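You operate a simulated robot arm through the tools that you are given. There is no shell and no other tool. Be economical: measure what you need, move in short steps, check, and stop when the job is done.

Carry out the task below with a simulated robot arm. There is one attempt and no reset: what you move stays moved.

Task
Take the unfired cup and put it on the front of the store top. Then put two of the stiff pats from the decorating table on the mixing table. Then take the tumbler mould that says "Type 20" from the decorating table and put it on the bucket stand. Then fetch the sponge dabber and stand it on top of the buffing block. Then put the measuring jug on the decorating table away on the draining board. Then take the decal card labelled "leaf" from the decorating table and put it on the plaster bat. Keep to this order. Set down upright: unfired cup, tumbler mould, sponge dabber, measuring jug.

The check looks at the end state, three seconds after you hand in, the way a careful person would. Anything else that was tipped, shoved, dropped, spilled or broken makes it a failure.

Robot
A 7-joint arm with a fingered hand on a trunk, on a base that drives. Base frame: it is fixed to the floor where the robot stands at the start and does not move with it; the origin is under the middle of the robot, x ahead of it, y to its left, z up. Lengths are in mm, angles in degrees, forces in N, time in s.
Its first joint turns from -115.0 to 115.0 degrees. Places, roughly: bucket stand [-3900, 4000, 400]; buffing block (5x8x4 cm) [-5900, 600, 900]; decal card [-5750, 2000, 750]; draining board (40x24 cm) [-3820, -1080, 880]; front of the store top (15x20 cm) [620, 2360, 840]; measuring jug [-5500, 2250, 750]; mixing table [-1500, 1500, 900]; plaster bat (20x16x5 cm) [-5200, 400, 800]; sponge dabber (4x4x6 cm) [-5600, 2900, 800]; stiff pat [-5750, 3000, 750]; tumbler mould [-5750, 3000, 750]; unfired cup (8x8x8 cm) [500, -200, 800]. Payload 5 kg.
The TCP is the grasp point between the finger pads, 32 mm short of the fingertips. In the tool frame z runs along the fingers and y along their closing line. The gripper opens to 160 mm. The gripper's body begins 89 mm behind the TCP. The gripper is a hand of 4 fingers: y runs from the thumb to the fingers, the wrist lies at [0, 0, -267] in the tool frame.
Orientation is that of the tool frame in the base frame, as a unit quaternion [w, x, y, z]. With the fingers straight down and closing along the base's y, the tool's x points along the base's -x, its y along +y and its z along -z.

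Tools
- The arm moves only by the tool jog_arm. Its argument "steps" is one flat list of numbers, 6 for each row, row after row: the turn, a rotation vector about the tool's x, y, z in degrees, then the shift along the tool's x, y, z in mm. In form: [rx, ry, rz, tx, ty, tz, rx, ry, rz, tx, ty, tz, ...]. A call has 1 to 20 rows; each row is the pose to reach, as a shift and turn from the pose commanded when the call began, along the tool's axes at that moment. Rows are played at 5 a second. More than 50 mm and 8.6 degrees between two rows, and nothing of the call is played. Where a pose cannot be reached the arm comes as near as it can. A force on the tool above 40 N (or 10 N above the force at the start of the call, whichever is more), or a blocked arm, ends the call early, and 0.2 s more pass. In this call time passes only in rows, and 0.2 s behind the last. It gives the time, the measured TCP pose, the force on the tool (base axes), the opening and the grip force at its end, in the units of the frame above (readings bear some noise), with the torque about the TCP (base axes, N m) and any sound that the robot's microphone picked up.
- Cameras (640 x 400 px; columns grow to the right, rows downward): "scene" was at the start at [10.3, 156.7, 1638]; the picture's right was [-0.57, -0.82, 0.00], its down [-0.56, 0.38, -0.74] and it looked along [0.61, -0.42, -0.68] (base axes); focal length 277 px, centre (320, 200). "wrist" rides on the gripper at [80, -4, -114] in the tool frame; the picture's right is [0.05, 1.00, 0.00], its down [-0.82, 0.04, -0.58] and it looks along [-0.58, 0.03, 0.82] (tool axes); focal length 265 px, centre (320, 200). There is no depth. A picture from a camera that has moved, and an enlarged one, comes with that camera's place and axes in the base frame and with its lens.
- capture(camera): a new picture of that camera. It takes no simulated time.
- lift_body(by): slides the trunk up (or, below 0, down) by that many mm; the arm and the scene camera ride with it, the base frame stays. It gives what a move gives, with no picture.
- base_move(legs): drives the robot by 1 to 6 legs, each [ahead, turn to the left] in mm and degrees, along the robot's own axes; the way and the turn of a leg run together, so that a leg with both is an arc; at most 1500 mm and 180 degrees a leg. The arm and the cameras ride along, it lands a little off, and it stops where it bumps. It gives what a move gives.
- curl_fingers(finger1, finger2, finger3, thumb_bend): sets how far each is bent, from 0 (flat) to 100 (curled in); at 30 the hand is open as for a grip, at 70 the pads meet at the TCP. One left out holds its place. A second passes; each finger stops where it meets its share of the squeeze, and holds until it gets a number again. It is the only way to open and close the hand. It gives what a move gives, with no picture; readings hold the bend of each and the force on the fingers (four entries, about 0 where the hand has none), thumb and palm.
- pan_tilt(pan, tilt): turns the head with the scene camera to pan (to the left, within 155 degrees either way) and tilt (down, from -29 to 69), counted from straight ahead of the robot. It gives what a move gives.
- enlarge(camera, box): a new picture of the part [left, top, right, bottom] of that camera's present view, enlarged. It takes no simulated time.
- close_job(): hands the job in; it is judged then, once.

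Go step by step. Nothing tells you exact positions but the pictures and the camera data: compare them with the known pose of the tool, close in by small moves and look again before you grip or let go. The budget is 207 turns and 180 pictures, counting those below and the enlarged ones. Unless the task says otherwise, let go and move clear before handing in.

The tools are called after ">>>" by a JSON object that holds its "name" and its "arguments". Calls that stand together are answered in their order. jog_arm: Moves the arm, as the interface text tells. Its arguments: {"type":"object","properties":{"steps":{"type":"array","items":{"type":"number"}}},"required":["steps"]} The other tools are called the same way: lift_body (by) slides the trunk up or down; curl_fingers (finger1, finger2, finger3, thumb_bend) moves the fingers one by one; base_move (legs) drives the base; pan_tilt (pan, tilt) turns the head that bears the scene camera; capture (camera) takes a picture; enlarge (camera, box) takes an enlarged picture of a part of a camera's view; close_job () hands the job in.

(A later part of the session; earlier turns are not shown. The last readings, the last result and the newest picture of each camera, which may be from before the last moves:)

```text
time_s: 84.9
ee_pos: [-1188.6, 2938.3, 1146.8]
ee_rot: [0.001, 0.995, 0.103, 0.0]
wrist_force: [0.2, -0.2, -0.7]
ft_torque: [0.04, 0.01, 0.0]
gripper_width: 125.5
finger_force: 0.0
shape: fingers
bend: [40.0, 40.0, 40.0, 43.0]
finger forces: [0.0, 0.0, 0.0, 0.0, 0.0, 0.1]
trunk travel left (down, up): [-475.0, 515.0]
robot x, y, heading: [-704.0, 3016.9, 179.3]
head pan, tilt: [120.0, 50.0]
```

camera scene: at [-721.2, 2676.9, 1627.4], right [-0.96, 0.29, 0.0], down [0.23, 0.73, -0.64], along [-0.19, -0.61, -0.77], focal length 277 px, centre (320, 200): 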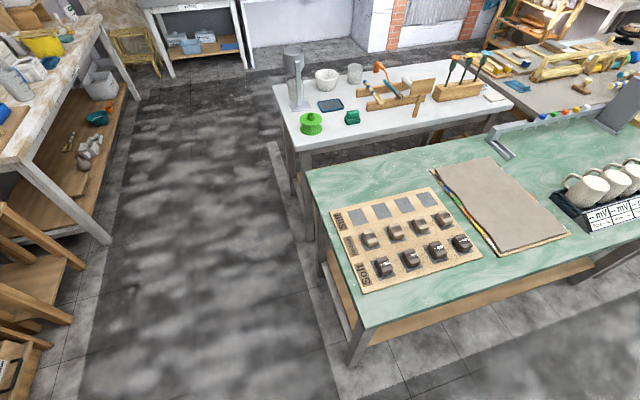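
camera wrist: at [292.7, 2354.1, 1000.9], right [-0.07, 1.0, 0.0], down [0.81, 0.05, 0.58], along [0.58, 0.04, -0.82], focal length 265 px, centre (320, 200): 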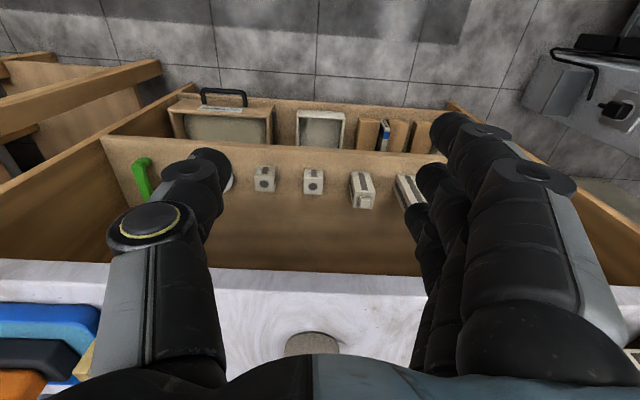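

Now facing along the aisle. I'll drive 3 m and look ahead.

>>> {"name": "base_move", "arguments": {"legs": [[1500, 0], [1500, 0]]}}

>>> {"name": "pan_tilt", "arguments": {"pan": 0, "tilt": 25}}

>>> {"name": "capture", "arguments": {"camera": "scene"}}

```text
time_s: 99.3
ee_pos: [-4182.8, 3054.1, 1147.8]
ee_rot: [0.002, 0.997, 0.083, 0.0]
wrist_force: [-0.4, 1.0, -0.1]
ft_torque: [0.02, 0.02, 0.01]
gripper_width: 125.4
finger_force: 0.1
shape: fingers
bend: [40.0, 40.0, 40.0, 43.0]
finger forces: [0.0, 0.0, 0.0, 0.0, 0.0, 0.0]
trunk travel left (down, up): [-475.0, 515.0]
robot x, y, heading: [-3695.8, 3110.8, 177.2]
head pan, tilt: [120.0, 50.0]
```

```text
time_s: 101.3
ee_pos: [-4181.6, 3054.2, 1147.8]
ee_rot: [0.001, 0.997, 0.082, 0.0]
wrist_force: [0.2, 0.0, -1.2]
ft_torque: [0.0, -0.03, -0.02]
gripper_width: 125.2
finger_force: 0.0
shape: fingers
bend: [40.0, 40.0, 40.0, 43.0]
finger forces: [0.0, 0.1, 0.0, 0.1, 0.0, 0.1]
trunk travel left (down, up): [-475.0, 515.0]
robot x, y, heading: [-3693.2, 3108.8, 177.2]
head pan, tilt: [0.0, 25.0]
```

```text
147 pictures are left
camera scene: at [-3733.0, 2908.4, 1664.9], right [0.05, 1.0, 0.0], down [0.42, -0.02, -0.91], along [-0.91, 0.04, -0.42], focal length 277 px, centre (320, 200)
```

scene: 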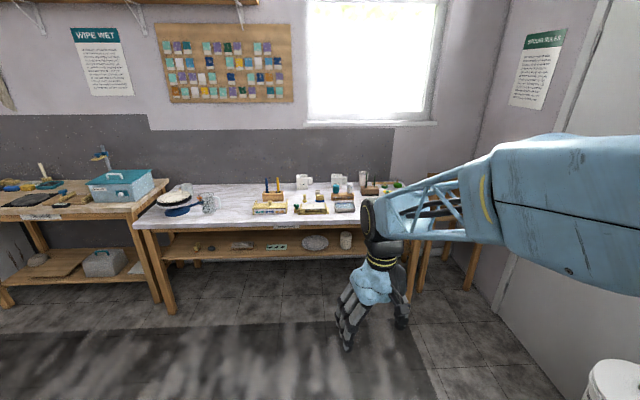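

The decorating table's front edge is at about x=-5317, y≈1780–3300. I'll drive 1 m closer and look over its top.

>>> {"name": "base_move", "arguments": {"legs": [[1000, 1]]}}

>>> {"name": "pan_tilt", "arguments": {"pan": 0, "tilt": 38}}

>>> {"name": "capture", "arguments": {"camera": "scene"}}

>>> {"name": "pan_tilt", "arguments": {"pan": 40, "tilt": 32}}

>>> {"name": "capture", "arguments": {"camera": "scene"}}

```text
time_s: 106.7
ee_pos: [-5217.0, 3087.6, 1148.5]
ee_rot: [0.001, 0.996, 0.091, 0.0]
wrist_force: [0.2, 0.3, -0.7]
ft_torque: [0.02, -0.01, 0.01]
gripper_width: 125.5
finger_force: 0.0
shape: fingers
bend: [40.0, 40.0, 40.0, 43.0]
finger forces: [0.1, 0.1, 0.0, 0.0, 0.0, 0.0]
trunk travel left (down, up): [-475.0, 515.0]
robot x, y, heading: [-4727.0, 3158.1, 178.0]
head pan, tilt: [0.0, 25.0]
```

```text
time_s: 107.4
ee_pos: [-5216.5, 3088.3, 1147.4]
ee_rot: [0.001, 0.996, 0.09, 0.001]
wrist_force: [-0.1, 0.0, -0.3]
ft_torque: [0.01, -0.01, 0.0]
gripper_width: 125.3
finger_force: 0.1
shape: fingers
bend: [40.0, 40.0, 40.0, 43.0]
finger forces: [0.0, 0.0, 0.0, 0.0, 0.0, 0.0]
trunk travel left (down, up): [-475.0, 515.0]
robot x, y, heading: [-4726.7, 3148.8, 178.1]
head pan, tilt: [0.0, 38.0]
```

```text
146 pictures are left
camera scene: at [-4759.0, 2950.5, 1644.6], right [0.03, 1.0, 0.0], down [0.61, -0.02, -0.79], along [-0.79, 0.03, -0.62], focal length 277 px, centre (320, 200)
```

scene: 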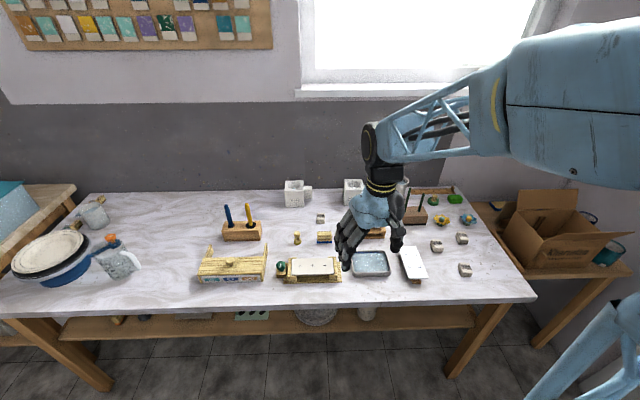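

```text
time_s: 108.5
ee_pos: [-5217.7, 3088.5, 1146.7]
ee_rot: [0.001, 0.996, 0.091, 0.0]
wrist_force: [0.8, -0.7, 0.3]
ft_torque: [-0.04, 0.0, 0.01]
gripper_width: 125.2
finger_force: 0.0
shape: fingers
bend: [40.0, 40.0, 40.0, 43.0]
finger forces: [0.0, 0.0, 0.1, 0.1, 0.0, 0.0]
trunk travel left (down, up): [-475.0, 515.0]
robot x, y, heading: [-4728.8, 3151.5, 177.9]
head pan, tilt: [40.0, 32.0]
```

```text
145 pictures are left
camera scene: at [-4743.3, 2892.4, 1653.8], right [-0.62, 0.79, 0.0], down [0.42, 0.33, -0.85], along [-0.67, -0.52, -0.53], focal length 277 px, centre (320, 200)
```

scene: 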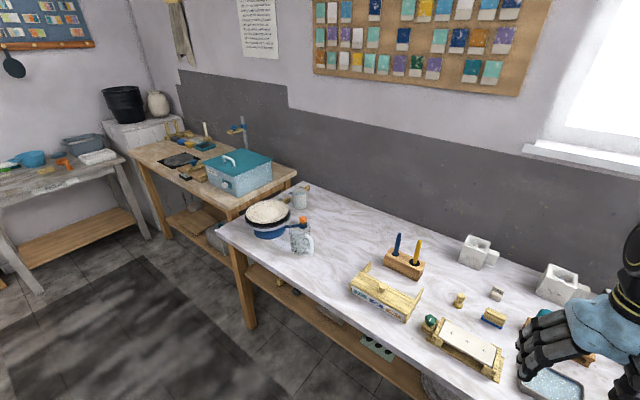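

I'll enlarge the items on this table to identify pats, moulds and dabber.

>>> {"name": "pan_tilt", "arguments": {"pan": 0, "tilt": 38}}

>>> {"name": "enlarge", "arguments": {"camera": "scene", "box": [380, 170, 520, 300]}}

>>> {"name": "enlarge", "arguments": {"camera": "scene", "box": [260, 170, 400, 290]}}

>>> {"name": "enlarge", "arguments": {"camera": "scene", "box": [60, 180, 270, 300]}}

```text
time_s: 109.6
ee_pos: [-5216.7, 3089.2, 1148.9]
ee_rot: [0.001, 0.996, 0.091, 0.0]
wrist_force: [-0.1, -0.3, 0.5]
ft_torque: [-0.04, 0.0, 0.01]
gripper_width: 125.3
finger_force: 0.1
shape: fingers
bend: [40.0, 40.0, 40.0, 43.0]
finger forces: [0.0, 0.1, 0.1, 0.0, 0.0, 0.1]
trunk travel left (down, up): [-475.0, 515.0]
robot x, y, heading: [-4725.1, 3155.0, 178.0]
head pan, tilt: [0.0, 38.0]
```

```text
3.08 times, centred on (450, 235) of scene
camera zoom: at [-4759.0, 2950.4, 1644.6], right [0.03, 1.0, 0.0], down [0.62, -0.02, -0.79], along [-0.79, 0.03, -0.62], focal length 853 px, centre (-80, 92)
```

zoom: 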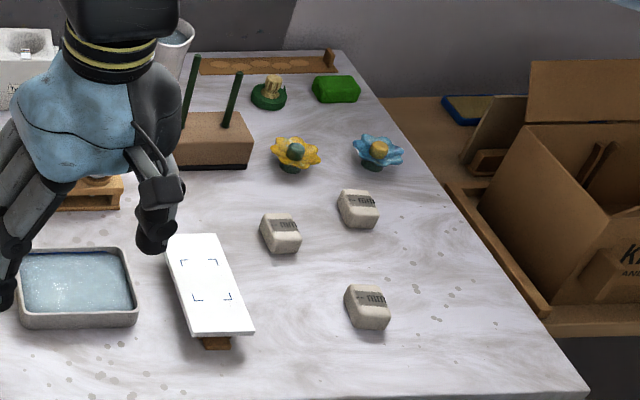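

```text
3.33 times, centred on (330, 230) of scene
camera zoom: at [-4759.0, 2950.4, 1644.6], right [0.03, 1.0, 0.0], down [0.62, -0.02, -0.79], along [-0.79, 0.03, -0.62], focal length 924 px, centre (287, 100)
```

zoom: 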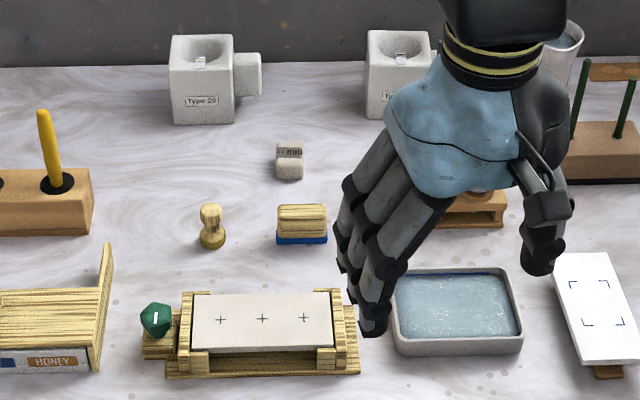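

```text
3.05 times, centred on (165, 240) of scene
camera zoom: at [-4759.0, 2950.4, 1644.6], right [0.03, 1.0, 0.0], down [0.62, -0.02, -0.79], along [-0.79, 0.03, -0.62], focal length 845 px, centre (792, 78)
```

zoom: 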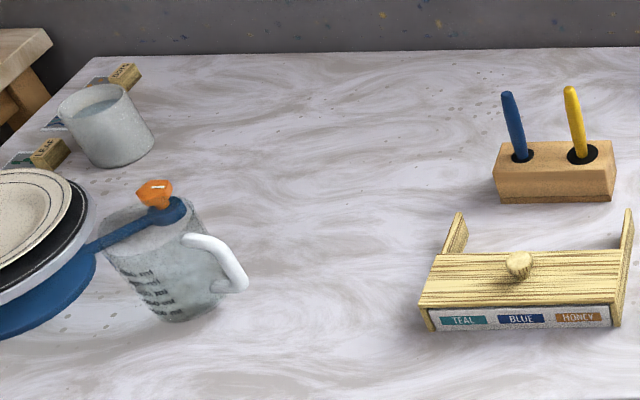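

>>> {"name": "enlarge", "arguments": {"camera": "scene", "box": [425, 225, 481, 281]}}

>>> {"name": "enlarge", "arguments": {"camera": "scene", "box": [280, 175, 380, 250]}}

```text
7.14 times, centred on (453, 253) of scene
camera zoom: at [-4759.0, 2950.4, 1644.6], right [0.03, 1.0, 0.0], down [0.62, -0.02, -0.79], along [-0.79, 0.03, -0.62], focal length 1980 px, centre (-630, -179)
```

zoom: 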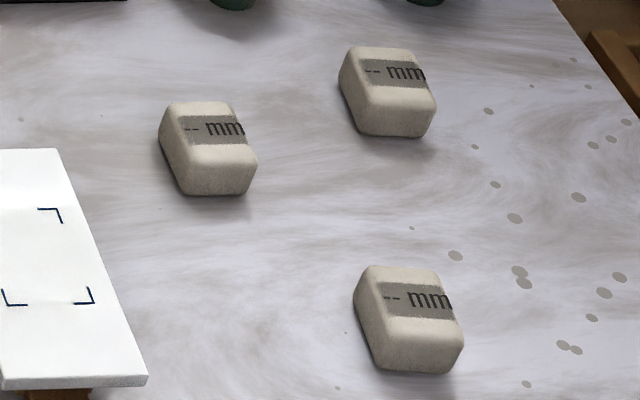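

```text
5.33 times, centred on (330, 212) of scene
camera zoom: at [-4759.0, 2950.4, 1644.6], right [0.03, 1.0, 0.0], down [0.62, -0.02, -0.79], along [-0.79, 0.03, -0.62], focal length 1478 px, centre (267, 133)
```

zoom: 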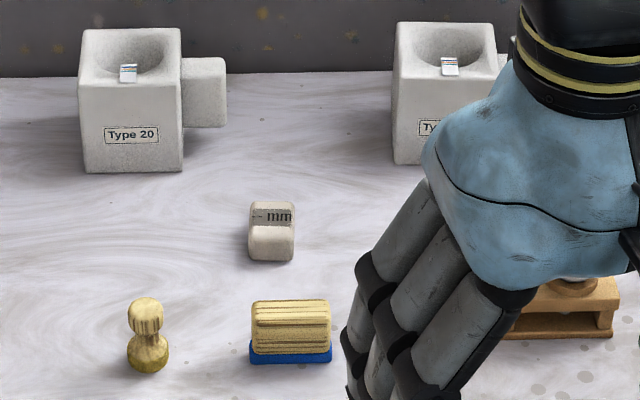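

Four pats carry "-- mm" readouts, presumably responding to a squeeze; I take them at about A(-5546,3475), B(-5590,3602), C(-5420,3538), D(-5733,2991). I'll move closer and bring the hand over A.

>>> {"name": "base_move", "arguments": {"legs": [[150, 1.5]]}}

>>> {"name": "capture", "arguments": {"camera": "wrist"}}

```text
time_s: 111.0
ee_pos: [-5368.5, 3079.4, 1147.0]
ee_rot: [0.0, 0.995, 0.104, 0.002]
wrist_force: [0.4, 0.5, 0.4]
ft_torque: [0.0, 0.01, 0.03]
gripper_width: 125.4
finger_force: 0.1
shape: fingers
bend: [40.0, 40.0, 40.0, 43.0]
finger forces: [0.0, 0.0, 0.0, 0.0, 0.0, 0.0]
trunk travel left (down, up): [-475.0, 515.0]
robot x, y, heading: [-4880.1, 3152.8, 179.3]
head pan, tilt: [0.0, 38.0]
```

```text
139 pictures are left
camera wrist: at [-5290.9, 3098.6, 1261.0], right [0.26, -0.97, 0.0], down [-0.79, -0.21, 0.58], along [-0.56, -0.15, -0.82], focal length 265 px, centre (320, 200)
```

wrist: 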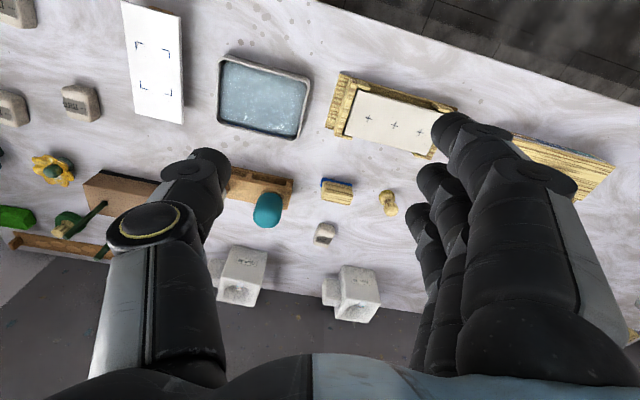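

Hand yaw is ~12° off; I'll rotate it square and move it over pat A at a safe height.

>>> {"name": "jog_arm", "arguments": {"steps": [0, 0, 1.2, -9, -42, 0, 0, 0, 2.4, -18, -85, 0, 0, 0, 3.6, -28, -127, 0, 0, 0, 4.8, -37, -170, 0, 0, 0, 6, -46, -212, 0, 0, 0, 7.2, -55, -254, 0, 0, 0, 8.4, -65, -297, 0, 0, 0, 9.6, -74, -339, 0, 0, 0, 10.8, -83, -382, 0, 0, 0, 12, -93, -424, 0, 0, 0, 12, -93, -424, 45, 0, 0, 12, -93, -424, 90, 0, 0, 12, -93, -424, 135, 0, 0, 12, -93, -424, 180]}}

>>> {"name": "capture", "arguments": {"camera": "wrist"}}

>>> {"name": "capture", "arguments": {"camera": "scene"}}

```text
time_s: 114.0
ee_pos: [-5546.6, 3472.8, 965.5]
ee_rot: [0.001, 1.0, -0.001, 0.0]
wrist_force: [-0.3, 0.9, 0.2]
ft_torque: [-0.02, -0.01, 0.03]
gripper_width: 125.5
finger_force: 0.1
shape: fingers
bend: [40.0, 40.0, 40.0, 43.0]
finger forces: [0.0, 0.1, 0.0, 0.1, 0.0, 0.0]
trunk travel left (down, up): [-475.0, 515.0]
robot x, y, heading: [-4882.3, 3159.9, 179.7]
head pan, tilt: [0.0, 38.0]
```

```text
138 pictures are left
camera wrist: at [-5466.7, 3475.8, 1079.5], right [0.05, -1.0, 0.0], down [-0.82, -0.04, 0.58], along [-0.58, -0.03, -0.82], focal length 265 px, centre (320, 200)
```

wrist: 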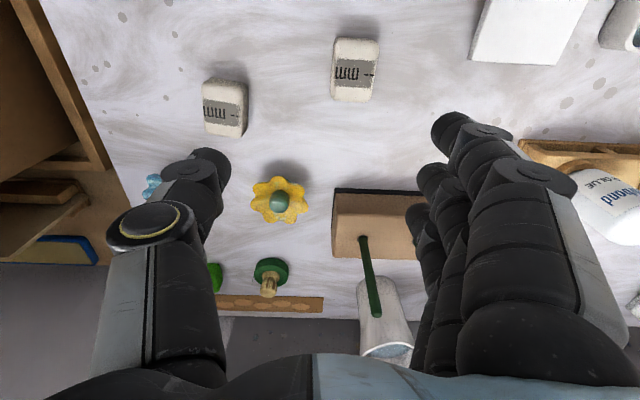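

```text
137 pictures are left
camera scene: at [-4907.0, 2953.4, 1644.7], right [0.01, 1.0, 0.0], down [0.62, -0.01, -0.79], along [-0.79, 0.01, -0.62], focal length 277 px, centre (320, 200)
```

scene: 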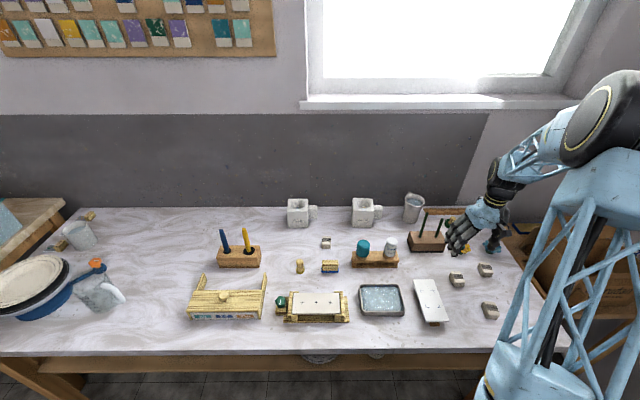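

Wrist view puts A at about (-5512, 3437). I'll shift over it and come lower.

>>> {"name": "jog_arm", "arguments": {"steps": [0, 0, 0, 17, 18, 25, 0, 0, 0, 34, 36, 50, 0, 0, 0, 34, 36, 95]}}

>>> {"name": "capture", "arguments": {"camera": "wrist"}}

```text
time_s: 114.8
ee_pos: [-5512.7, 3438.2, 873.3]
ee_rot: [0.001, 1.0, -0.002, 0.0]
wrist_force: [0.2, 1.0, -0.6]
ft_torque: [0.01, 0.02, -0.02]
gripper_width: 125.1
finger_force: 0.0
shape: fingers
bend: [40.0, 40.0, 40.0, 43.0]
finger forces: [0.1, 0.1, 0.0, 0.0, 0.0, 0.0]
trunk travel left (down, up): [-475.0, 515.0]
robot x, y, heading: [-4881.8, 3155.5, 179.7]
head pan, tilt: [0.0, 38.0]
```

```text
136 pictures are left
camera wrist: at [-5432.1, 3440.3, 986.0], right [0.05, -1.0, 0.0], down [-0.82, -0.04, 0.58], along [-0.58, -0.03, -0.82], focal length 265 px, centre (320, 200)
```

wrist: 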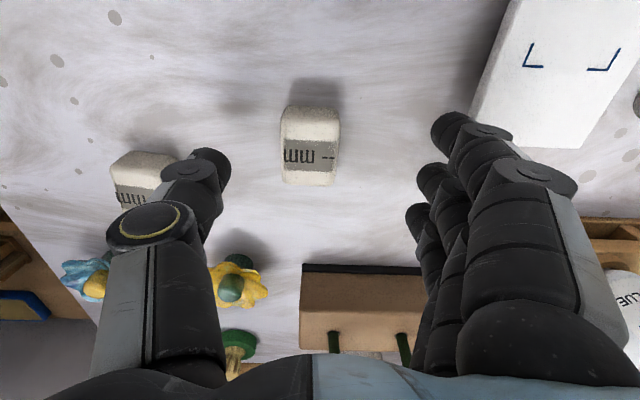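

>>> {"name": "jog_arm", "arguments": {"steps": [0, 0, 0, -4, -3, 40, 0, 0, 0, -7, -6, 70, 0, 0, 0, -7, -6, 80, 0, 0, 0, -7, -6, 83]}}

>>> {"name": "capture", "arguments": {"camera": "wrist"}}

>>> {"name": "enlarge", "arguments": {"camera": "scene", "box": [400, 210, 540, 330]}}

```text
time_s: 115.2
ee_pos: [-5520.2, 3442.1, 836.7]
ee_rot: [-0.002, 1.0, -0.001, -0.003]
wrist_force: [7.4, -1.5, 20.5]
ft_torque: [0.4, -0.56, -0.22]
gripper_width: 128.6
finger_force: 9.5
shape: fingers
bend: [40.0, 40.0, 40.0, 43.0]
finger forces: [4.2, 2.2, 0.6, 0.0, 12.6, 0.1]
trunk travel left (down, up): [-475.0, 515.0]
robot x, y, heading: [-4885.4, 3156.3, 179.5]
head pan, tilt: [0.0, 38.0]
stopped in row 2: the force on the tool passed its limit (the readings are from after the stop); the commanded pose is now the measured one
```

```text
135 pictures are left
camera wrist: at [-5439.1, 3444.7, 950.4], right [0.05, -1.0, 0.0], down [-0.81, -0.04, 0.58], along [-0.58, -0.03, -0.81], focal length 265 px, centre (320, 200)
```

wrist: 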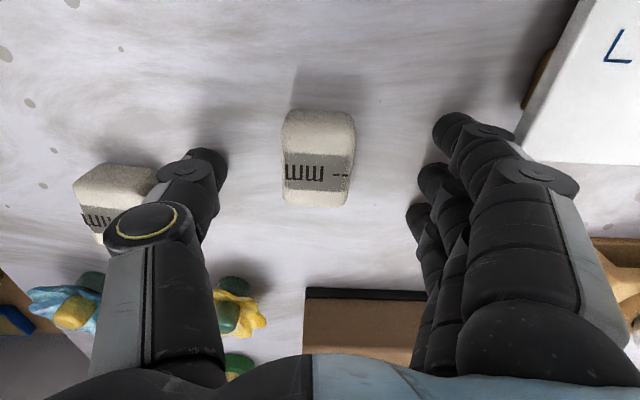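

```text
3.33 times, centred on (470, 270) of scene
camera zoom: at [-4905.2, 2952.3, 1644.9], right [0.01, 1.0, 0.0], down [0.62, 0.0, -0.79], along [-0.79, 0.01, -0.62], focal length 924 px, centre (-180, -33)
```

zoom: 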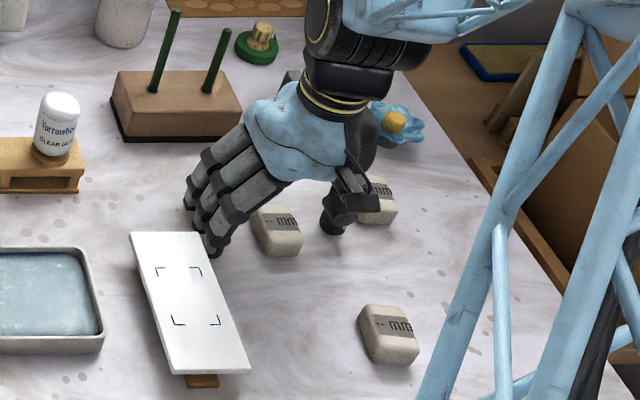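

The fingertips touched the table at TCP 836.7, so this table is at z≈803 and pat A is really at about (-5495, 3442). I'll lift 6 mm, narrow the fingers and shift.

>>> {"name": "jog_arm", "arguments": {"steps": [0, 0, 0, 0, 0, -6, 0, 0, 0, 0, 0, -8]}}

>>> {"name": "curl_fingers", "arguments": {"finger1": 50, "finger2": 50, "finger3": 50, "thumb_bend": 50}}

>>> {"name": "jog_arm", "arguments": {"steps": [0, 0, 0, 12, 0, 0, 0, 0, 0, 24, 0, 0, 0, 0, 0, 24, 0, 2]}}

>>> {"name": "capture", "arguments": {"camera": "wrist"}}

```text
time_s: 115.8
ee_pos: [-5521.0, 3443.6, 841.5]
ee_rot: [-0.002, 1.0, -0.001, -0.003]
wrist_force: [0.5, 0.4, 0.1]
ft_torque: [-0.01, 0.0, -0.02]
gripper_width: 126.2
finger_force: 0.0
shape: fingers
bend: [40.0, 40.0, 40.0, 43.0]
finger forces: [0.0, 0.0, 0.1, 0.0, 0.0, 0.0]
trunk travel left (down, up): [-475.0, 515.0]
robot x, y, heading: [-4879.7, 3155.7, 179.6]
head pan, tilt: [0.0, 38.0]
```

```text
time_s: 116.8
ee_pos: [-5520.9, 3443.0, 842.8]
ee_rot: [-0.002, 1.0, -0.001, -0.002]
wrist_force: [0.1, -0.7, 0.4]
ft_torque: [0.01, 0.01, 0.0]
gripper_width: 92.2
finger_force: 0.0
shape: fingers
bend: [50.0, 50.0, 50.0, 50.0]
finger forces: [0.0, 0.0, 0.0, 0.1, 0.0, 0.0]
trunk travel left (down, up): [-475.0, 515.0]
robot x, y, heading: [-4882.1, 3158.3, 179.6]
head pan, tilt: [0.0, 38.0]
```

```text
time_s: 117.6
ee_pos: [-5496.4, 3443.0, 841.7]
ee_rot: [-0.001, 1.0, -0.001, -0.003]
wrist_force: [0.7, 0.0, 0.1]
ft_torque: [0.01, 0.02, 0.0]
gripper_width: 92.3
finger_force: 0.0
shape: fingers
bend: [50.0, 50.0, 50.0, 50.0]
finger forces: [0.0, 0.0, 0.0, 0.0, 0.0, 0.1]
trunk travel left (down, up): [-475.0, 515.0]
robot x, y, heading: [-4882.1, 3153.6, 179.6]
head pan, tilt: [0.0, 38.0]
```

```text
133 pictures are left
camera wrist: at [-5416.2, 3445.5, 954.3], right [0.05, -1.0, 0.0], down [-0.81, -0.04, 0.58], along [-0.58, -0.03, -0.81], focal length 265 px, centre (320, 200)
```

wrist: 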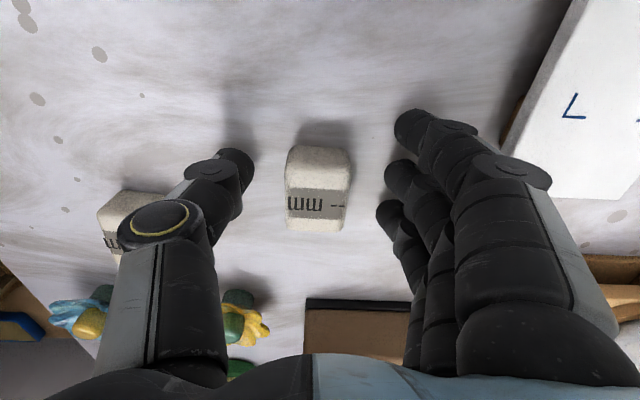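

Pat A is centred between thumb and fingers. I'll close on it gradually and watch force and label.

>>> {"name": "curl_fingers", "arguments": {"finger1": 60, "finger2": 60, "finger3": 60, "thumb_bend": 60}}

>>> {"name": "capture", "arguments": {"camera": "wrist"}}

```text
time_s: 118.6
ee_pos: [-5496.4, 3441.9, 841.6]
ee_rot: [-0.002, 1.0, 0.0, -0.003]
wrist_force: [-0.1, 0.2, 0.6]
ft_torque: [0.02, 0.01, 0.03]
gripper_width: 54.6
finger_force: 0.5
shape: fingers
bend: [60.0, 60.0, 60.0, 60.0]
finger forces: [0.0, 0.0, 0.0, 0.1, 0.3, 0.1]
trunk travel left (down, up): [-475.0, 515.0]
robot x, y, heading: [-4883.6, 3155.8, 179.7]
head pan, tilt: [0.0, 38.0]
```

```text
132 pictures are left
camera wrist: at [-5416.3, 3445.6, 954.3], right [0.05, -1.0, 0.0], down [-0.81, -0.04, 0.58], along [-0.58, -0.03, -0.81], focal length 265 px, centre (320, 200)
```

wrist: 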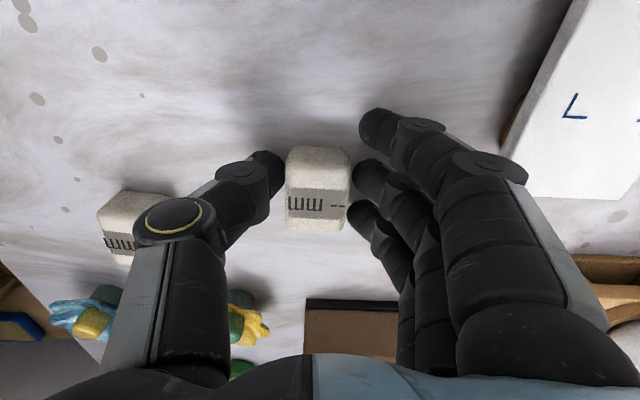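

Close to contact; closing further in small amounts.

>>> {"name": "curl_fingers", "arguments": {"finger1": 66, "finger2": 66, "finger3": 66, "thumb_bend": 63}}

>>> {"name": "enlarge", "arguments": {"camera": "wrist", "box": [240, 120, 400, 260]}}

```text
time_s: 119.6
ee_pos: [-5495.7, 3443.8, 840.6]
ee_rot: [-0.002, 1.0, -0.001, -0.004]
wrist_force: [-0.4, -0.2, 0.3]
ft_torque: [0.0, -0.01, -0.02]
gripper_width: 43.9
finger_force: 6.2
shape: fingers
bend: [66.0, 63.0, 63.0, 61.0]
finger forces: [0.1, 3.5, 2.8, 0.0, 6.2, 0.1]
trunk travel left (down, up): [-475.0, 515.0]
robot x, y, heading: [-4876.8, 3155.1, 179.5]
head pan, tilt: [0.0, 38.0]
```

```text
2.86 times, centred on (320, 190) of wrist
camera zoom: at [-5416.3, 3445.6, 954.3], right [0.05, -1.0, 0.0], down [-0.81, -0.04, 0.58], along [-0.58, -0.03, -0.81], focal length 758 px, centre (320, 229)
```

zoom: 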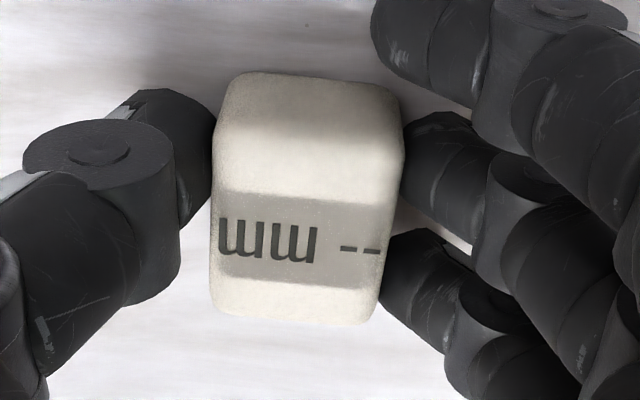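

>>> {"name": "curl_fingers", "arguments": {"finger1": 66, "finger2": 75, "finger3": 75, "thumb_bend": 72}}

>>> {"name": "enlarge", "arguments": {"camera": "wrist", "box": [240, 120, 400, 260]}}

```text
time_s: 120.6
ee_pos: [-5496.9, 3442.1, 840.9]
ee_rot: [-0.002, 1.0, -0.001, -0.004]
wrist_force: [-0.1, 0.0, 0.2]
ft_torque: [-0.04, -0.03, 0.02]
gripper_width: 41.3
finger_force: 19.1
shape: fingers
bend: [66.0, 63.0, 64.0, 66.0]
finger forces: [0.0, 9.8, 9.5, 0.0, 19.4, 0.1]
trunk travel left (down, up): [-475.0, 515.0]
robot x, y, heading: [-4878.4, 3155.1, 179.8]
head pan, tilt: [0.0, 38.0]
```

```text
2.86 times, centred on (320, 190) of wrist
camera zoom: at [-5416.3, 3445.6, 954.3], right [0.05, -1.0, 0.0], down [-0.81, -0.04, 0.58], along [-0.58, -0.03, -0.81], focal length 758 px, centre (320, 229)
```

zoom: 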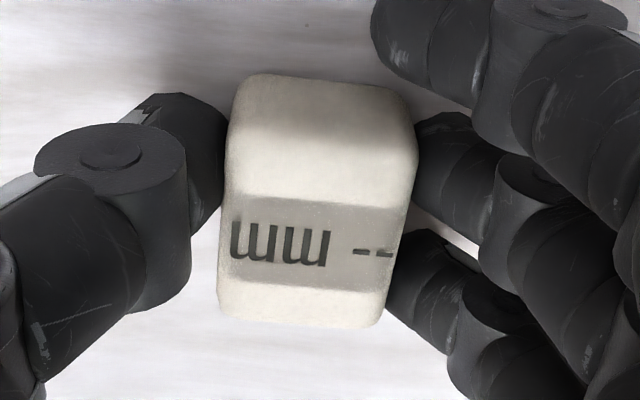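

Label still reads "--" at ~19 N. I'll hold it another moment with finger 1 engaged and look again.

>>> {"name": "curl_fingers", "arguments": {"finger1": 80, "finger2": 80, "finger3": 80, "thumb_bend": 80}}

>>> {"name": "enlarge", "arguments": {"camera": "wrist", "box": [240, 120, 400, 260]}}

```text
time_s: 121.6
ee_pos: [-5496.7, 3443.0, 841.1]
ee_rot: [-0.001, 1.0, -0.001, -0.003]
wrist_force: [0.4, 0.4, -0.1]
ft_torque: [-0.02, 0.0, 0.02]
gripper_width: 20.9
finger_force: 24.4
shape: fingers
bend: [80.0, 60.0, 61.0, 70.0]
finger forces: [0.0, 12.2, 11.9, 0.0, 24.5, 0.0]
trunk travel left (down, up): [-475.0, 515.0]
robot x, y, heading: [-4879.4, 3156.9, 179.5]
head pan, tilt: [0.0, 38.0]
```

```text
2.86 times, centred on (320, 190) of wrist
camera zoom: at [-5416.3, 3445.7, 954.3], right [0.05, -1.0, 0.0], down [-0.81, -0.04, 0.58], along [-0.58, -0.03, -0.81], focal length 758 px, centre (320, 229)
```

zoom: 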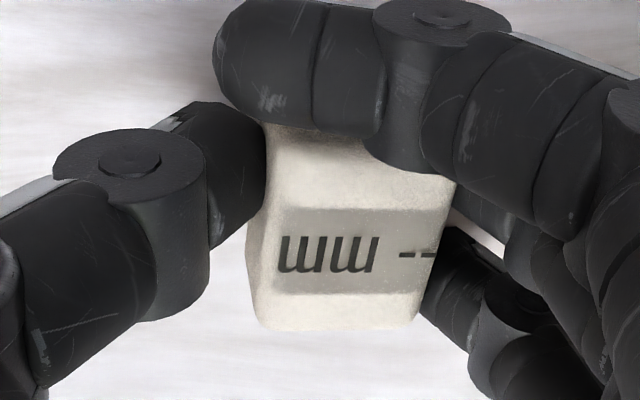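

I'll ease off to release and see whether the label changes afterwards.

>>> {"name": "curl_fingers", "arguments": {"finger1": 52, "finger2": 52, "finger3": 52, "thumb_bend": 56}}

>>> {"name": "enlarge", "arguments": {"camera": "wrist", "box": [240, 120, 400, 260]}}

>>> {"name": "enlarge", "arguments": {"camera": "scene", "box": [420, 250, 510, 330]}}

```text
time_s: 122.6
ee_pos: [-5497.5, 3443.7, 840.6]
ee_rot: [-0.002, 1.0, -0.001, -0.003]
wrist_force: [0.3, 0.4, -0.5]
ft_torque: [-0.02, -0.01, -0.01]
gripper_width: 75.0
finger_force: 0.1
shape: fingers
bend: [52.0, 52.0, 52.0, 56.0]
finger forces: [0.0, 0.0, 0.0, 0.1, 0.1, 0.0]
trunk travel left (down, up): [-475.0, 515.0]
robot x, y, heading: [-4880.7, 3156.6, 179.5]
head pan, tilt: [0.0, 38.0]
```

```text
2.86 times, centred on (320, 190) of wrist
camera zoom: at [-5416.3, 3445.6, 954.3], right [0.05, -1.0, 0.0], down [-0.81, -0.04, 0.58], along [-0.58, -0.03, -0.81], focal length 758 px, centre (320, 229)
```

zoom: 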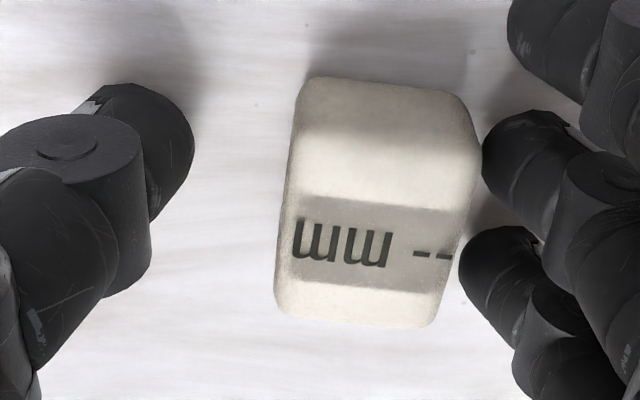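

```text
5.00 times, centred on (465, 290) of scene
camera zoom: at [-4906.7, 2953.2, 1644.6], right [0.01, 1.0, 0.0], down [0.62, 0.0, -0.79], along [-0.79, 0.01, -0.62], focal length 1386 px, centre (-405, -250)
```

zoom: 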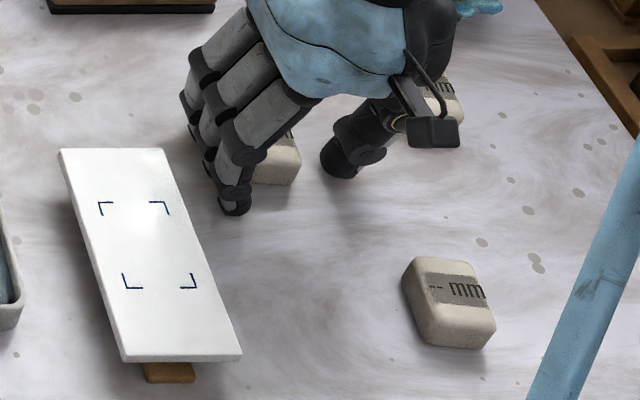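

Label is apparently blank, so I must judge by feel: A gave f2/f3/thumb bends 63/64/66 at 19 N with no visible deformation. Next, the same test on pat C at about (-5398, 3497).

>>> {"name": "curl_fingers", "arguments": {"finger1": 48, "finger2": 48, "finger3": 48, "thumb_bend": 48}}

>>> {"name": "jog_arm", "arguments": {"steps": [0, 0, 0, 0, 0, -40, 0, 0, 0, 0, 0, -70, 0, 0, 0, 33, -18, -70, 0, 0, 0, 66, -36, -70, 0, 0, 0, 98, -54, -70, 0, 0, 0, 98, -54, -70]}}

>>> {"name": "capture", "arguments": {"camera": "wrist"}}

```text
time_s: 123.6
ee_pos: [-5495.6, 3443.2, 841.8]
ee_rot: [-0.001, 1.0, -0.001, -0.003]
wrist_force: [-0.1, 0.8, 0.1]
ft_torque: [-0.01, -0.03, 0.01]
gripper_width: 98.4
finger_force: 0.1
shape: fingers
bend: [48.0, 48.0, 48.0, 48.0]
finger forces: [0.1, 0.0, 0.0, 0.0, 0.0, 0.0]
trunk travel left (down, up): [-475.0, 515.0]
robot x, y, heading: [-4881.9, 3151.6, 179.5]
head pan, tilt: [0.0, 38.0]
```

```text
time_s: 125.0
ee_pos: [-5396.5, 3497.7, 912.0]
ee_rot: [-0.001, 1.0, -0.001, -0.003]
wrist_force: [-0.9, -0.1, 0.6]
ft_torque: [0.02, 0.05, -0.02]
gripper_width: 98.5
finger_force: 0.0
shape: fingers
bend: [48.0, 48.0, 48.0, 48.0]
finger forces: [0.0, 0.1, 0.0, 0.1, 0.1, 0.0]
trunk travel left (down, up): [-475.0, 515.0]
robot x, y, heading: [-4881.3, 3154.1, 179.6]
head pan, tilt: [0.0, 38.0]
```

```text
126 pictures are left
camera wrist: at [-5316.9, 3500.2, 1025.4], right [0.05, -1.0, 0.0], down [-0.81, -0.04, 0.58], along [-0.58, -0.03, -0.81], focal length 265 px, centre (320, 200)
```

wrist: 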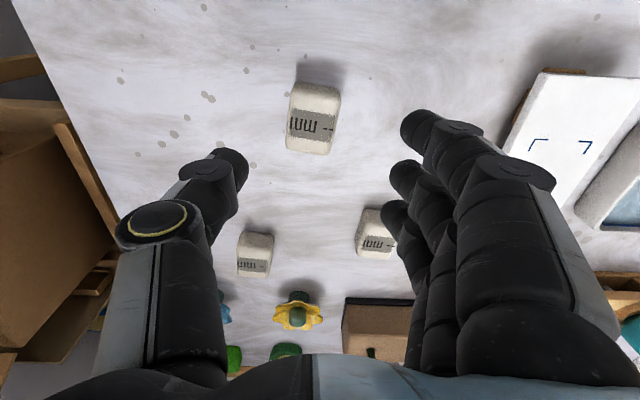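

>>> {"name": "jog_arm", "arguments": {"steps": [0, 0, 0, 13, -4, 35, 0, 0, 0, 13, -4, 60, 0, 0, 0, 13, -4, 70]}}

>>> {"name": "curl_fingers", "arguments": {"finger1": 66, "finger2": 66, "finger3": 66, "thumb_bend": 63}}

>>> {"name": "capture", "arguments": {"camera": "wrist"}}

```text
time_s: 125.8
ee_pos: [-5385.1, 3500.4, 840.1]
ee_rot: [-0.001, 1.0, 0.0, -0.003]
wrist_force: [0.6, 0.1, 4.8]
ft_torque: [-0.19, -0.2, 0.1]
gripper_width: 98.9
finger_force: 2.1
shape: fingers
bend: [48.0, 48.0, 48.0, 48.0]
finger forces: [3.5, 0.8, 0.0, 0.0, 0.1, 0.1]
trunk travel left (down, up): [-475.0, 515.0]
robot x, y, heading: [-4877.8, 3155.4, 179.6]
head pan, tilt: [0.0, 38.0]
```

```text
time_s: 126.8
ee_pos: [-5385.1, 3501.3, 840.2]
ee_rot: [-0.002, 1.0, -0.001, -0.002]
wrist_force: [-0.2, 1.2, 0.3]
ft_torque: [0.03, 0.0, -0.01]
gripper_width: 43.7
finger_force: 5.8
shape: fingers
bend: [66.0, 62.0, 64.0, 62.0]
finger forces: [0.0, 3.9, 1.9, 0.0, 5.8, 0.1]
trunk travel left (down, up): [-475.0, 515.0]
robot x, y, heading: [-4880.5, 3155.0, 179.5]
head pan, tilt: [0.0, 38.0]
```

```text
125 pictures are left
camera wrist: at [-5304.7, 3503.6, 953.3], right [0.05, -1.0, 0.0], down [-0.81, -0.04, 0.58], along [-0.58, -0.03, -0.81], focal length 265 px, centre (320, 200)
```

wrist: 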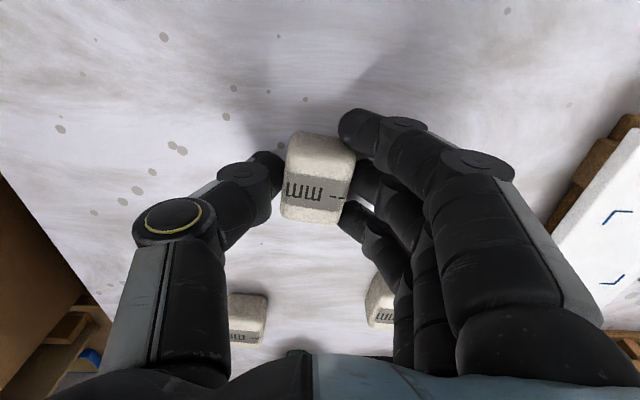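

>>> {"name": "curl_fingers", "arguments": {"finger1": 66, "finger2": 75, "finger3": 75, "thumb_bend": 72}}

>>> {"name": "enlarge", "arguments": {"camera": "wrist", "box": [240, 120, 400, 260]}}

```text
time_s: 127.8
ee_pos: [-5385.7, 3501.5, 839.6]
ee_rot: [-0.002, 1.0, -0.001, -0.003]
wrist_force: [0.2, 0.4, 0.0]
ft_torque: [0.03, 0.04, -0.01]
gripper_width: 40.9
finger_force: 19.5
shape: fingers
bend: [66.0, 62.0, 65.0, 65.0]
finger forces: [0.0, 9.9, 9.7, 0.0, 19.5, 0.0]
trunk travel left (down, up): [-475.0, 515.0]
robot x, y, heading: [-4880.0, 3155.9, 179.6]
head pan, tilt: [0.0, 38.0]
```

```text
2.86 times, centred on (320, 190) of wrist
camera zoom: at [-5304.7, 3503.6, 953.3], right [0.05, -1.0, 0.0], down [-0.81, -0.04, 0.58], along [-0.58, -0.03, -0.81], focal length 758 px, centre (320, 229)
```

zoom: 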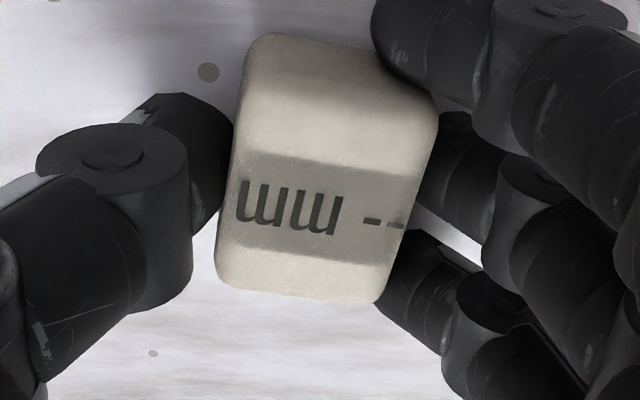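

C behaves just like A. Now I'll test pat B at about (-5527, 3553).

>>> {"name": "curl_fingers", "arguments": {"finger1": 48, "finger2": 48, "finger3": 48, "thumb_bend": 48}}

>>> {"name": "jog_arm", "arguments": {"steps": [0, 0, 0, 0, 0, -40, 0, 0, 0, 0, 0, -70, 0, 0, 0, -36, -13, -70, 0, 0, 0, -71, -26, -70, 0, 0, 0, -107, -39, -70, 0, 0, 0, -142, -52, -70, 0, 0, 0, -142, -52, -70]}}

>>> {"name": "capture", "arguments": {"camera": "wrist"}}

```text
time_s: 128.8
ee_pos: [-5384.4, 3501.2, 840.4]
ee_rot: [-0.002, 1.0, -0.001, -0.003]
wrist_force: [0.9, 1.5, 4.5]
ft_torque: [-0.26, -0.03, 0.01]
gripper_width: 98.4
finger_force: 2.4
shape: fingers
bend: [48.0, 48.0, 48.0, 48.0]
finger forces: [0.5, 4.2, 0.4, 0.0, 0.1, 0.0]
trunk travel left (down, up): [-475.0, 515.0]
robot x, y, heading: [-4877.6, 3156.9, 179.8]
head pan, tilt: [0.0, 38.0]
```

```text
time_s: 130.4
ee_pos: [-5526.5, 3549.9, 911.0]
ee_rot: [-0.002, 1.0, -0.002, -0.002]
wrist_force: [0.6, -0.9, -0.2]
ft_torque: [0.0, 0.0, 0.04]
gripper_width: 98.7
finger_force: 0.1
shape: fingers
bend: [48.0, 48.0, 48.0, 48.0]
finger forces: [0.0, 0.1, 0.1, 0.0, 0.1, 0.0]
trunk travel left (down, up): [-475.0, 515.0]
robot x, y, heading: [-4882.7, 3155.7, 179.8]
head pan, tilt: [0.0, 38.0]
```

```text
123 pictures are left
camera wrist: at [-5446.1, 3552.6, 1025.2], right [0.05, -1.0, 0.0], down [-0.81, -0.04, 0.58], along [-0.58, -0.03, -0.81], focal length 265 px, centre (320, 200)
```

wrist: 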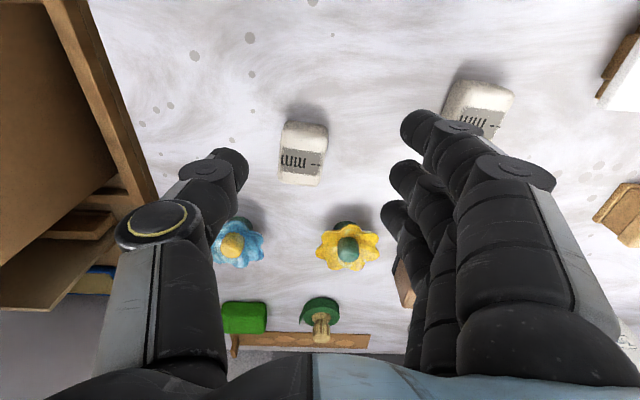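

>>> {"name": "jog_arm", "arguments": {"steps": [0, 0, 0, -6, -10, 35, 0, 0, 0, -6, -10, 60, 0, 0, 0, -6, -10, 69]}}

>>> {"name": "curl_fingers", "arguments": {"finger1": 66, "finger2": 66, "finger3": 66, "thumb_bend": 63}}

>>> {"name": "curl_fingers", "arguments": {"finger1": 66, "finger2": 75, "finger3": 75, "thumb_bend": 72}}

>>> {"name": "enlarge", "arguments": {"camera": "wrist", "box": [240, 120, 400, 260]}}

```text
time_s: 131.2
ee_pos: [-5532.0, 3563.0, 842.2]
ee_rot: [-0.002, 1.0, -0.001, -0.003]
wrist_force: [-1.1, 0.3, -0.1]
ft_torque: [0.04, 0.02, 0.03]
gripper_width: 98.6
finger_force: 0.1
shape: fingers
bend: [48.0, 48.0, 48.0, 48.0]
finger forces: [0.0, 0.1, 0.1, 0.1, 0.0, 0.1]
trunk travel left (down, up): [-475.0, 515.0]
robot x, y, heading: [-4881.1, 3154.3, 179.7]
head pan, tilt: [0.0, 38.0]
```

```text
time_s: 132.2
ee_pos: [-5533.8, 3563.1, 841.8]
ee_rot: [-0.002, 1.0, 0.0, -0.002]
wrist_force: [0.7, 0.6, -1.2]
ft_torque: [0.0, 0.01, 0.01]
gripper_width: 43.7
finger_force: 6.1
shape: fingers
bend: [66.0, 62.0, 64.0, 62.0]
finger forces: [0.0, 3.8, 2.1, 0.1, 5.9, 0.0]
trunk travel left (down, up): [-475.0, 515.0]
robot x, y, heading: [-4881.3, 3154.1, 179.5]
head pan, tilt: [0.0, 38.0]
```

```text
time_s: 133.2
ee_pos: [-5533.7, 3563.7, 842.9]
ee_rot: [-0.002, 1.0, 0.0, -0.003]
wrist_force: [-0.3, -0.3, 0.4]
ft_torque: [0.02, -0.02, 0.0]
gripper_width: 41.2
finger_force: 19.3
shape: fingers
bend: [66.0, 62.0, 64.0, 66.0]
finger forces: [0.1, 9.9, 9.6, 0.1, 19.3, 0.0]
trunk travel left (down, up): [-475.0, 515.0]
robot x, y, heading: [-4879.3, 3151.8, 179.8]
head pan, tilt: [0.0, 38.0]
```

```text
2.86 times, centred on (320, 190) of wrist
camera zoom: at [-5452.1, 3565.1, 956.0], right [0.05, -1.0, 0.0], down [-0.81, -0.04, 0.58], along [-0.58, -0.03, -0.81], focal length 758 px, centre (320, 229)
```

zoom: 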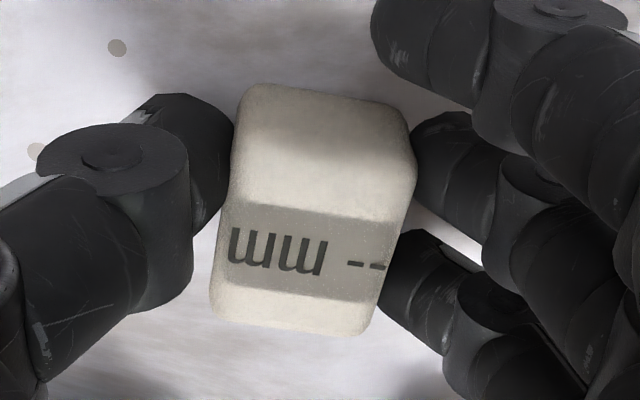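

B behaves identically too. I'll test D at about (-5665, 2987), flying at height.

>>> {"name": "curl_fingers", "arguments": {"finger1": 48, "finger2": 48, "finger3": 48, "thumb_bend": 48}}

>>> {"name": "jog_arm", "arguments": {"steps": [0, 0, 0, 0, 0, -50, 0, 0, 0, 0, 0, -100, 0, 0, 0, 0, 0, -150, 0, 0, 0, 0, 10, -180, 0, 0, 0, -11, 55, -180, 0, 0, 0, -22, 100, -180, 0, 0, 0, -33, 145, -180, 0, 0, 0, -44, 190, -180, 0, 0, 0, -55, 235, -180, 0, 0, 0, -66, 280, -180, 0, 0, 0, -77, 325, -180, 0, 0, 0, -88, 370, -180, 0, 0, 0, -99, 415, -180, 0, 0, 0, -110, 460, -180, 0, 0, 0, -120, 505, -180, 0, 0, 0, -128, 545, -180, 0, 0, 0, -132, 576, -160, 0, 0, 0, -132, 576, -130]}}

>>> {"name": "capture", "arguments": {"camera": "wrist"}}

```text
time_s: 134.2
ee_pos: [-5532.5, 3563.0, 842.6]
ee_rot: [-0.001, 1.0, -0.001, -0.003]
wrist_force: [0.3, 0.5, -1.0]
ft_torque: [-0.01, -0.02, 0.0]
gripper_width: 98.2
finger_force: 0.2
shape: fingers
bend: [48.0, 48.0, 48.0, 48.0]
finger forces: [0.0, 0.0, 0.1, 0.1, 0.1, 0.0]
trunk travel left (down, up): [-475.0, 515.0]
robot x, y, heading: [-4877.0, 3151.3, 179.6]
head pan, tilt: [0.0, 38.0]
```

```text
time_s: 138.0
ee_pos: [-5664.8, 2984.6, 970.7]
ee_rot: [-0.003, 1.0, -0.001, -0.002]
wrist_force: [-0.4, 0.6, -0.2]
ft_torque: [0.02, 0.03, -0.04]
gripper_width: 98.7
finger_force: 0.0
shape: fingers
bend: [48.0, 48.0, 48.0, 48.0]
finger forces: [0.1, 0.0, 0.0, 0.1, 0.0, 0.1]
trunk travel left (down, up): [-475.0, 515.0]
robot x, y, heading: [-4882.9, 3156.8, 179.3]
head pan, tilt: [0.0, 38.0]
```

```text
121 pictures are left
camera wrist: at [-5583.9, 2986.9, 1083.8], right [0.05, -1.0, 0.0], down [-0.81, -0.04, 0.58], along [-0.58, -0.03, -0.81], focal length 265 px, centre (320, 200)
```

wrist: 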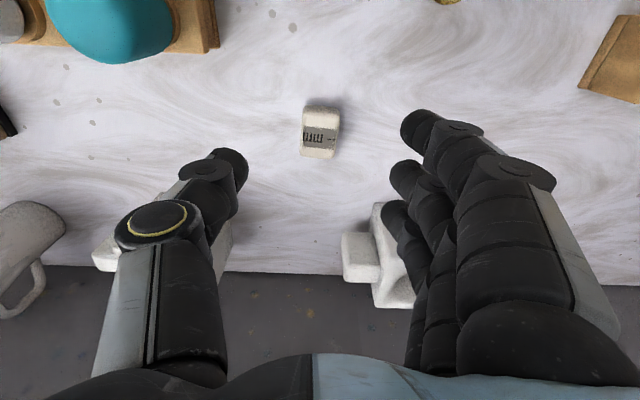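

D is at about (-5680, 2982), with moulds close behind. I'll narrow the fingers and descend slightly in front of its centre to keep off the moulds.

>>> {"name": "curl_fingers", "arguments": {"finger1": 54, "finger2": 54, "finger3": 54, "thumb_bend": 54}}

>>> {"name": "jog_arm", "arguments": {"steps": [0, 0, 0, -6, 2, 40, 0, 0, 0, -6, 2, 80, 0, 0, 0, -6, 2, 110]}}

>>> {"name": "capture", "arguments": {"camera": "wrist"}}

>>> {"name": "enlarge", "arguments": {"camera": "scene", "box": [270, 180, 400, 280]}}

```text
time_s: 139.0
ee_pos: [-5664.2, 2985.4, 970.8]
ee_rot: [-0.002, 1.0, -0.002, -0.003]
wrist_force: [-0.2, 0.3, -0.9]
ft_torque: [0.0, 0.01, 0.01]
gripper_width: 76.9
finger_force: 0.0
shape: fingers
bend: [54.0, 54.0, 54.0, 54.0]
finger forces: [0.0, 0.1, 0.1, 0.0, 0.0, 0.0]
trunk travel left (down, up): [-475.0, 515.0]
robot x, y, heading: [-4880.6, 3151.7, 179.5]
head pan, tilt: [0.0, 38.0]
```

```text
time_s: 139.8
ee_pos: [-5671.2, 2982.4, 860.5]
ee_rot: [-0.001, 1.0, -0.001, -0.002]
wrist_force: [-0.7, 0.4, -0.7]
ft_torque: [0.0, -0.01, 0.01]
gripper_width: 76.5
finger_force: 0.0
shape: fingers
bend: [54.0, 54.0, 54.0, 54.0]
finger forces: [0.1, 0.1, 0.0, 0.0, 0.0, 0.1]
trunk travel left (down, up): [-475.0, 515.0]
robot x, y, heading: [-4880.5, 3156.2, 179.5]
head pan, tilt: [0.0, 38.0]
```

```text
120 pictures are left
camera wrist: at [-5589.7, 2985.6, 974.1], right [0.05, -1.0, 0.0], down [-0.81, -0.04, 0.58], along [-0.58, -0.03, -0.81], focal length 265 px, centre (320, 200)
```

wrist: 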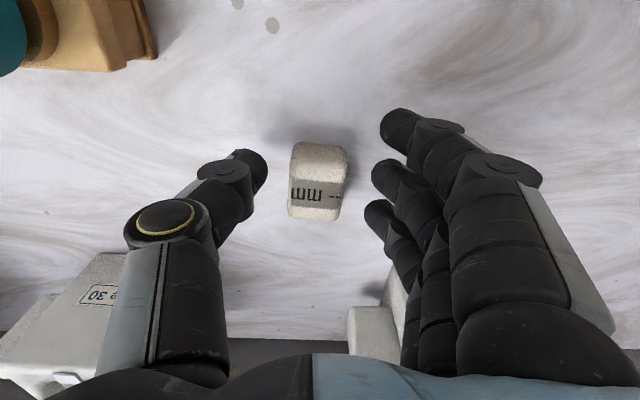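

```text
4.00 times, centred on (335, 230) of scene
camera zoom: at [-4906.8, 2952.9, 1644.6], right [0.01, 1.0, 0.0], down [0.62, 0.0, -0.79], along [-0.79, 0.01, -0.62], focal length 1109 px, centre (260, 80)
```

zoom: 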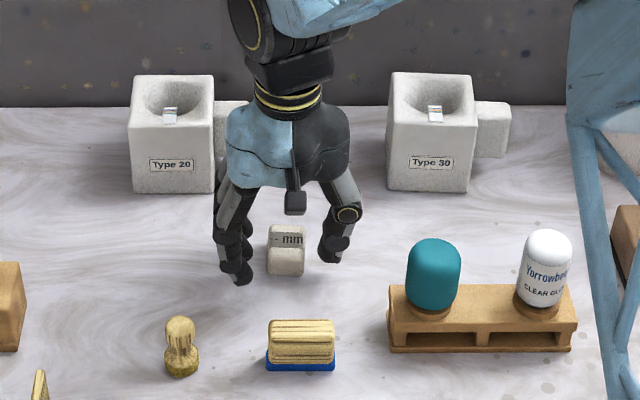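

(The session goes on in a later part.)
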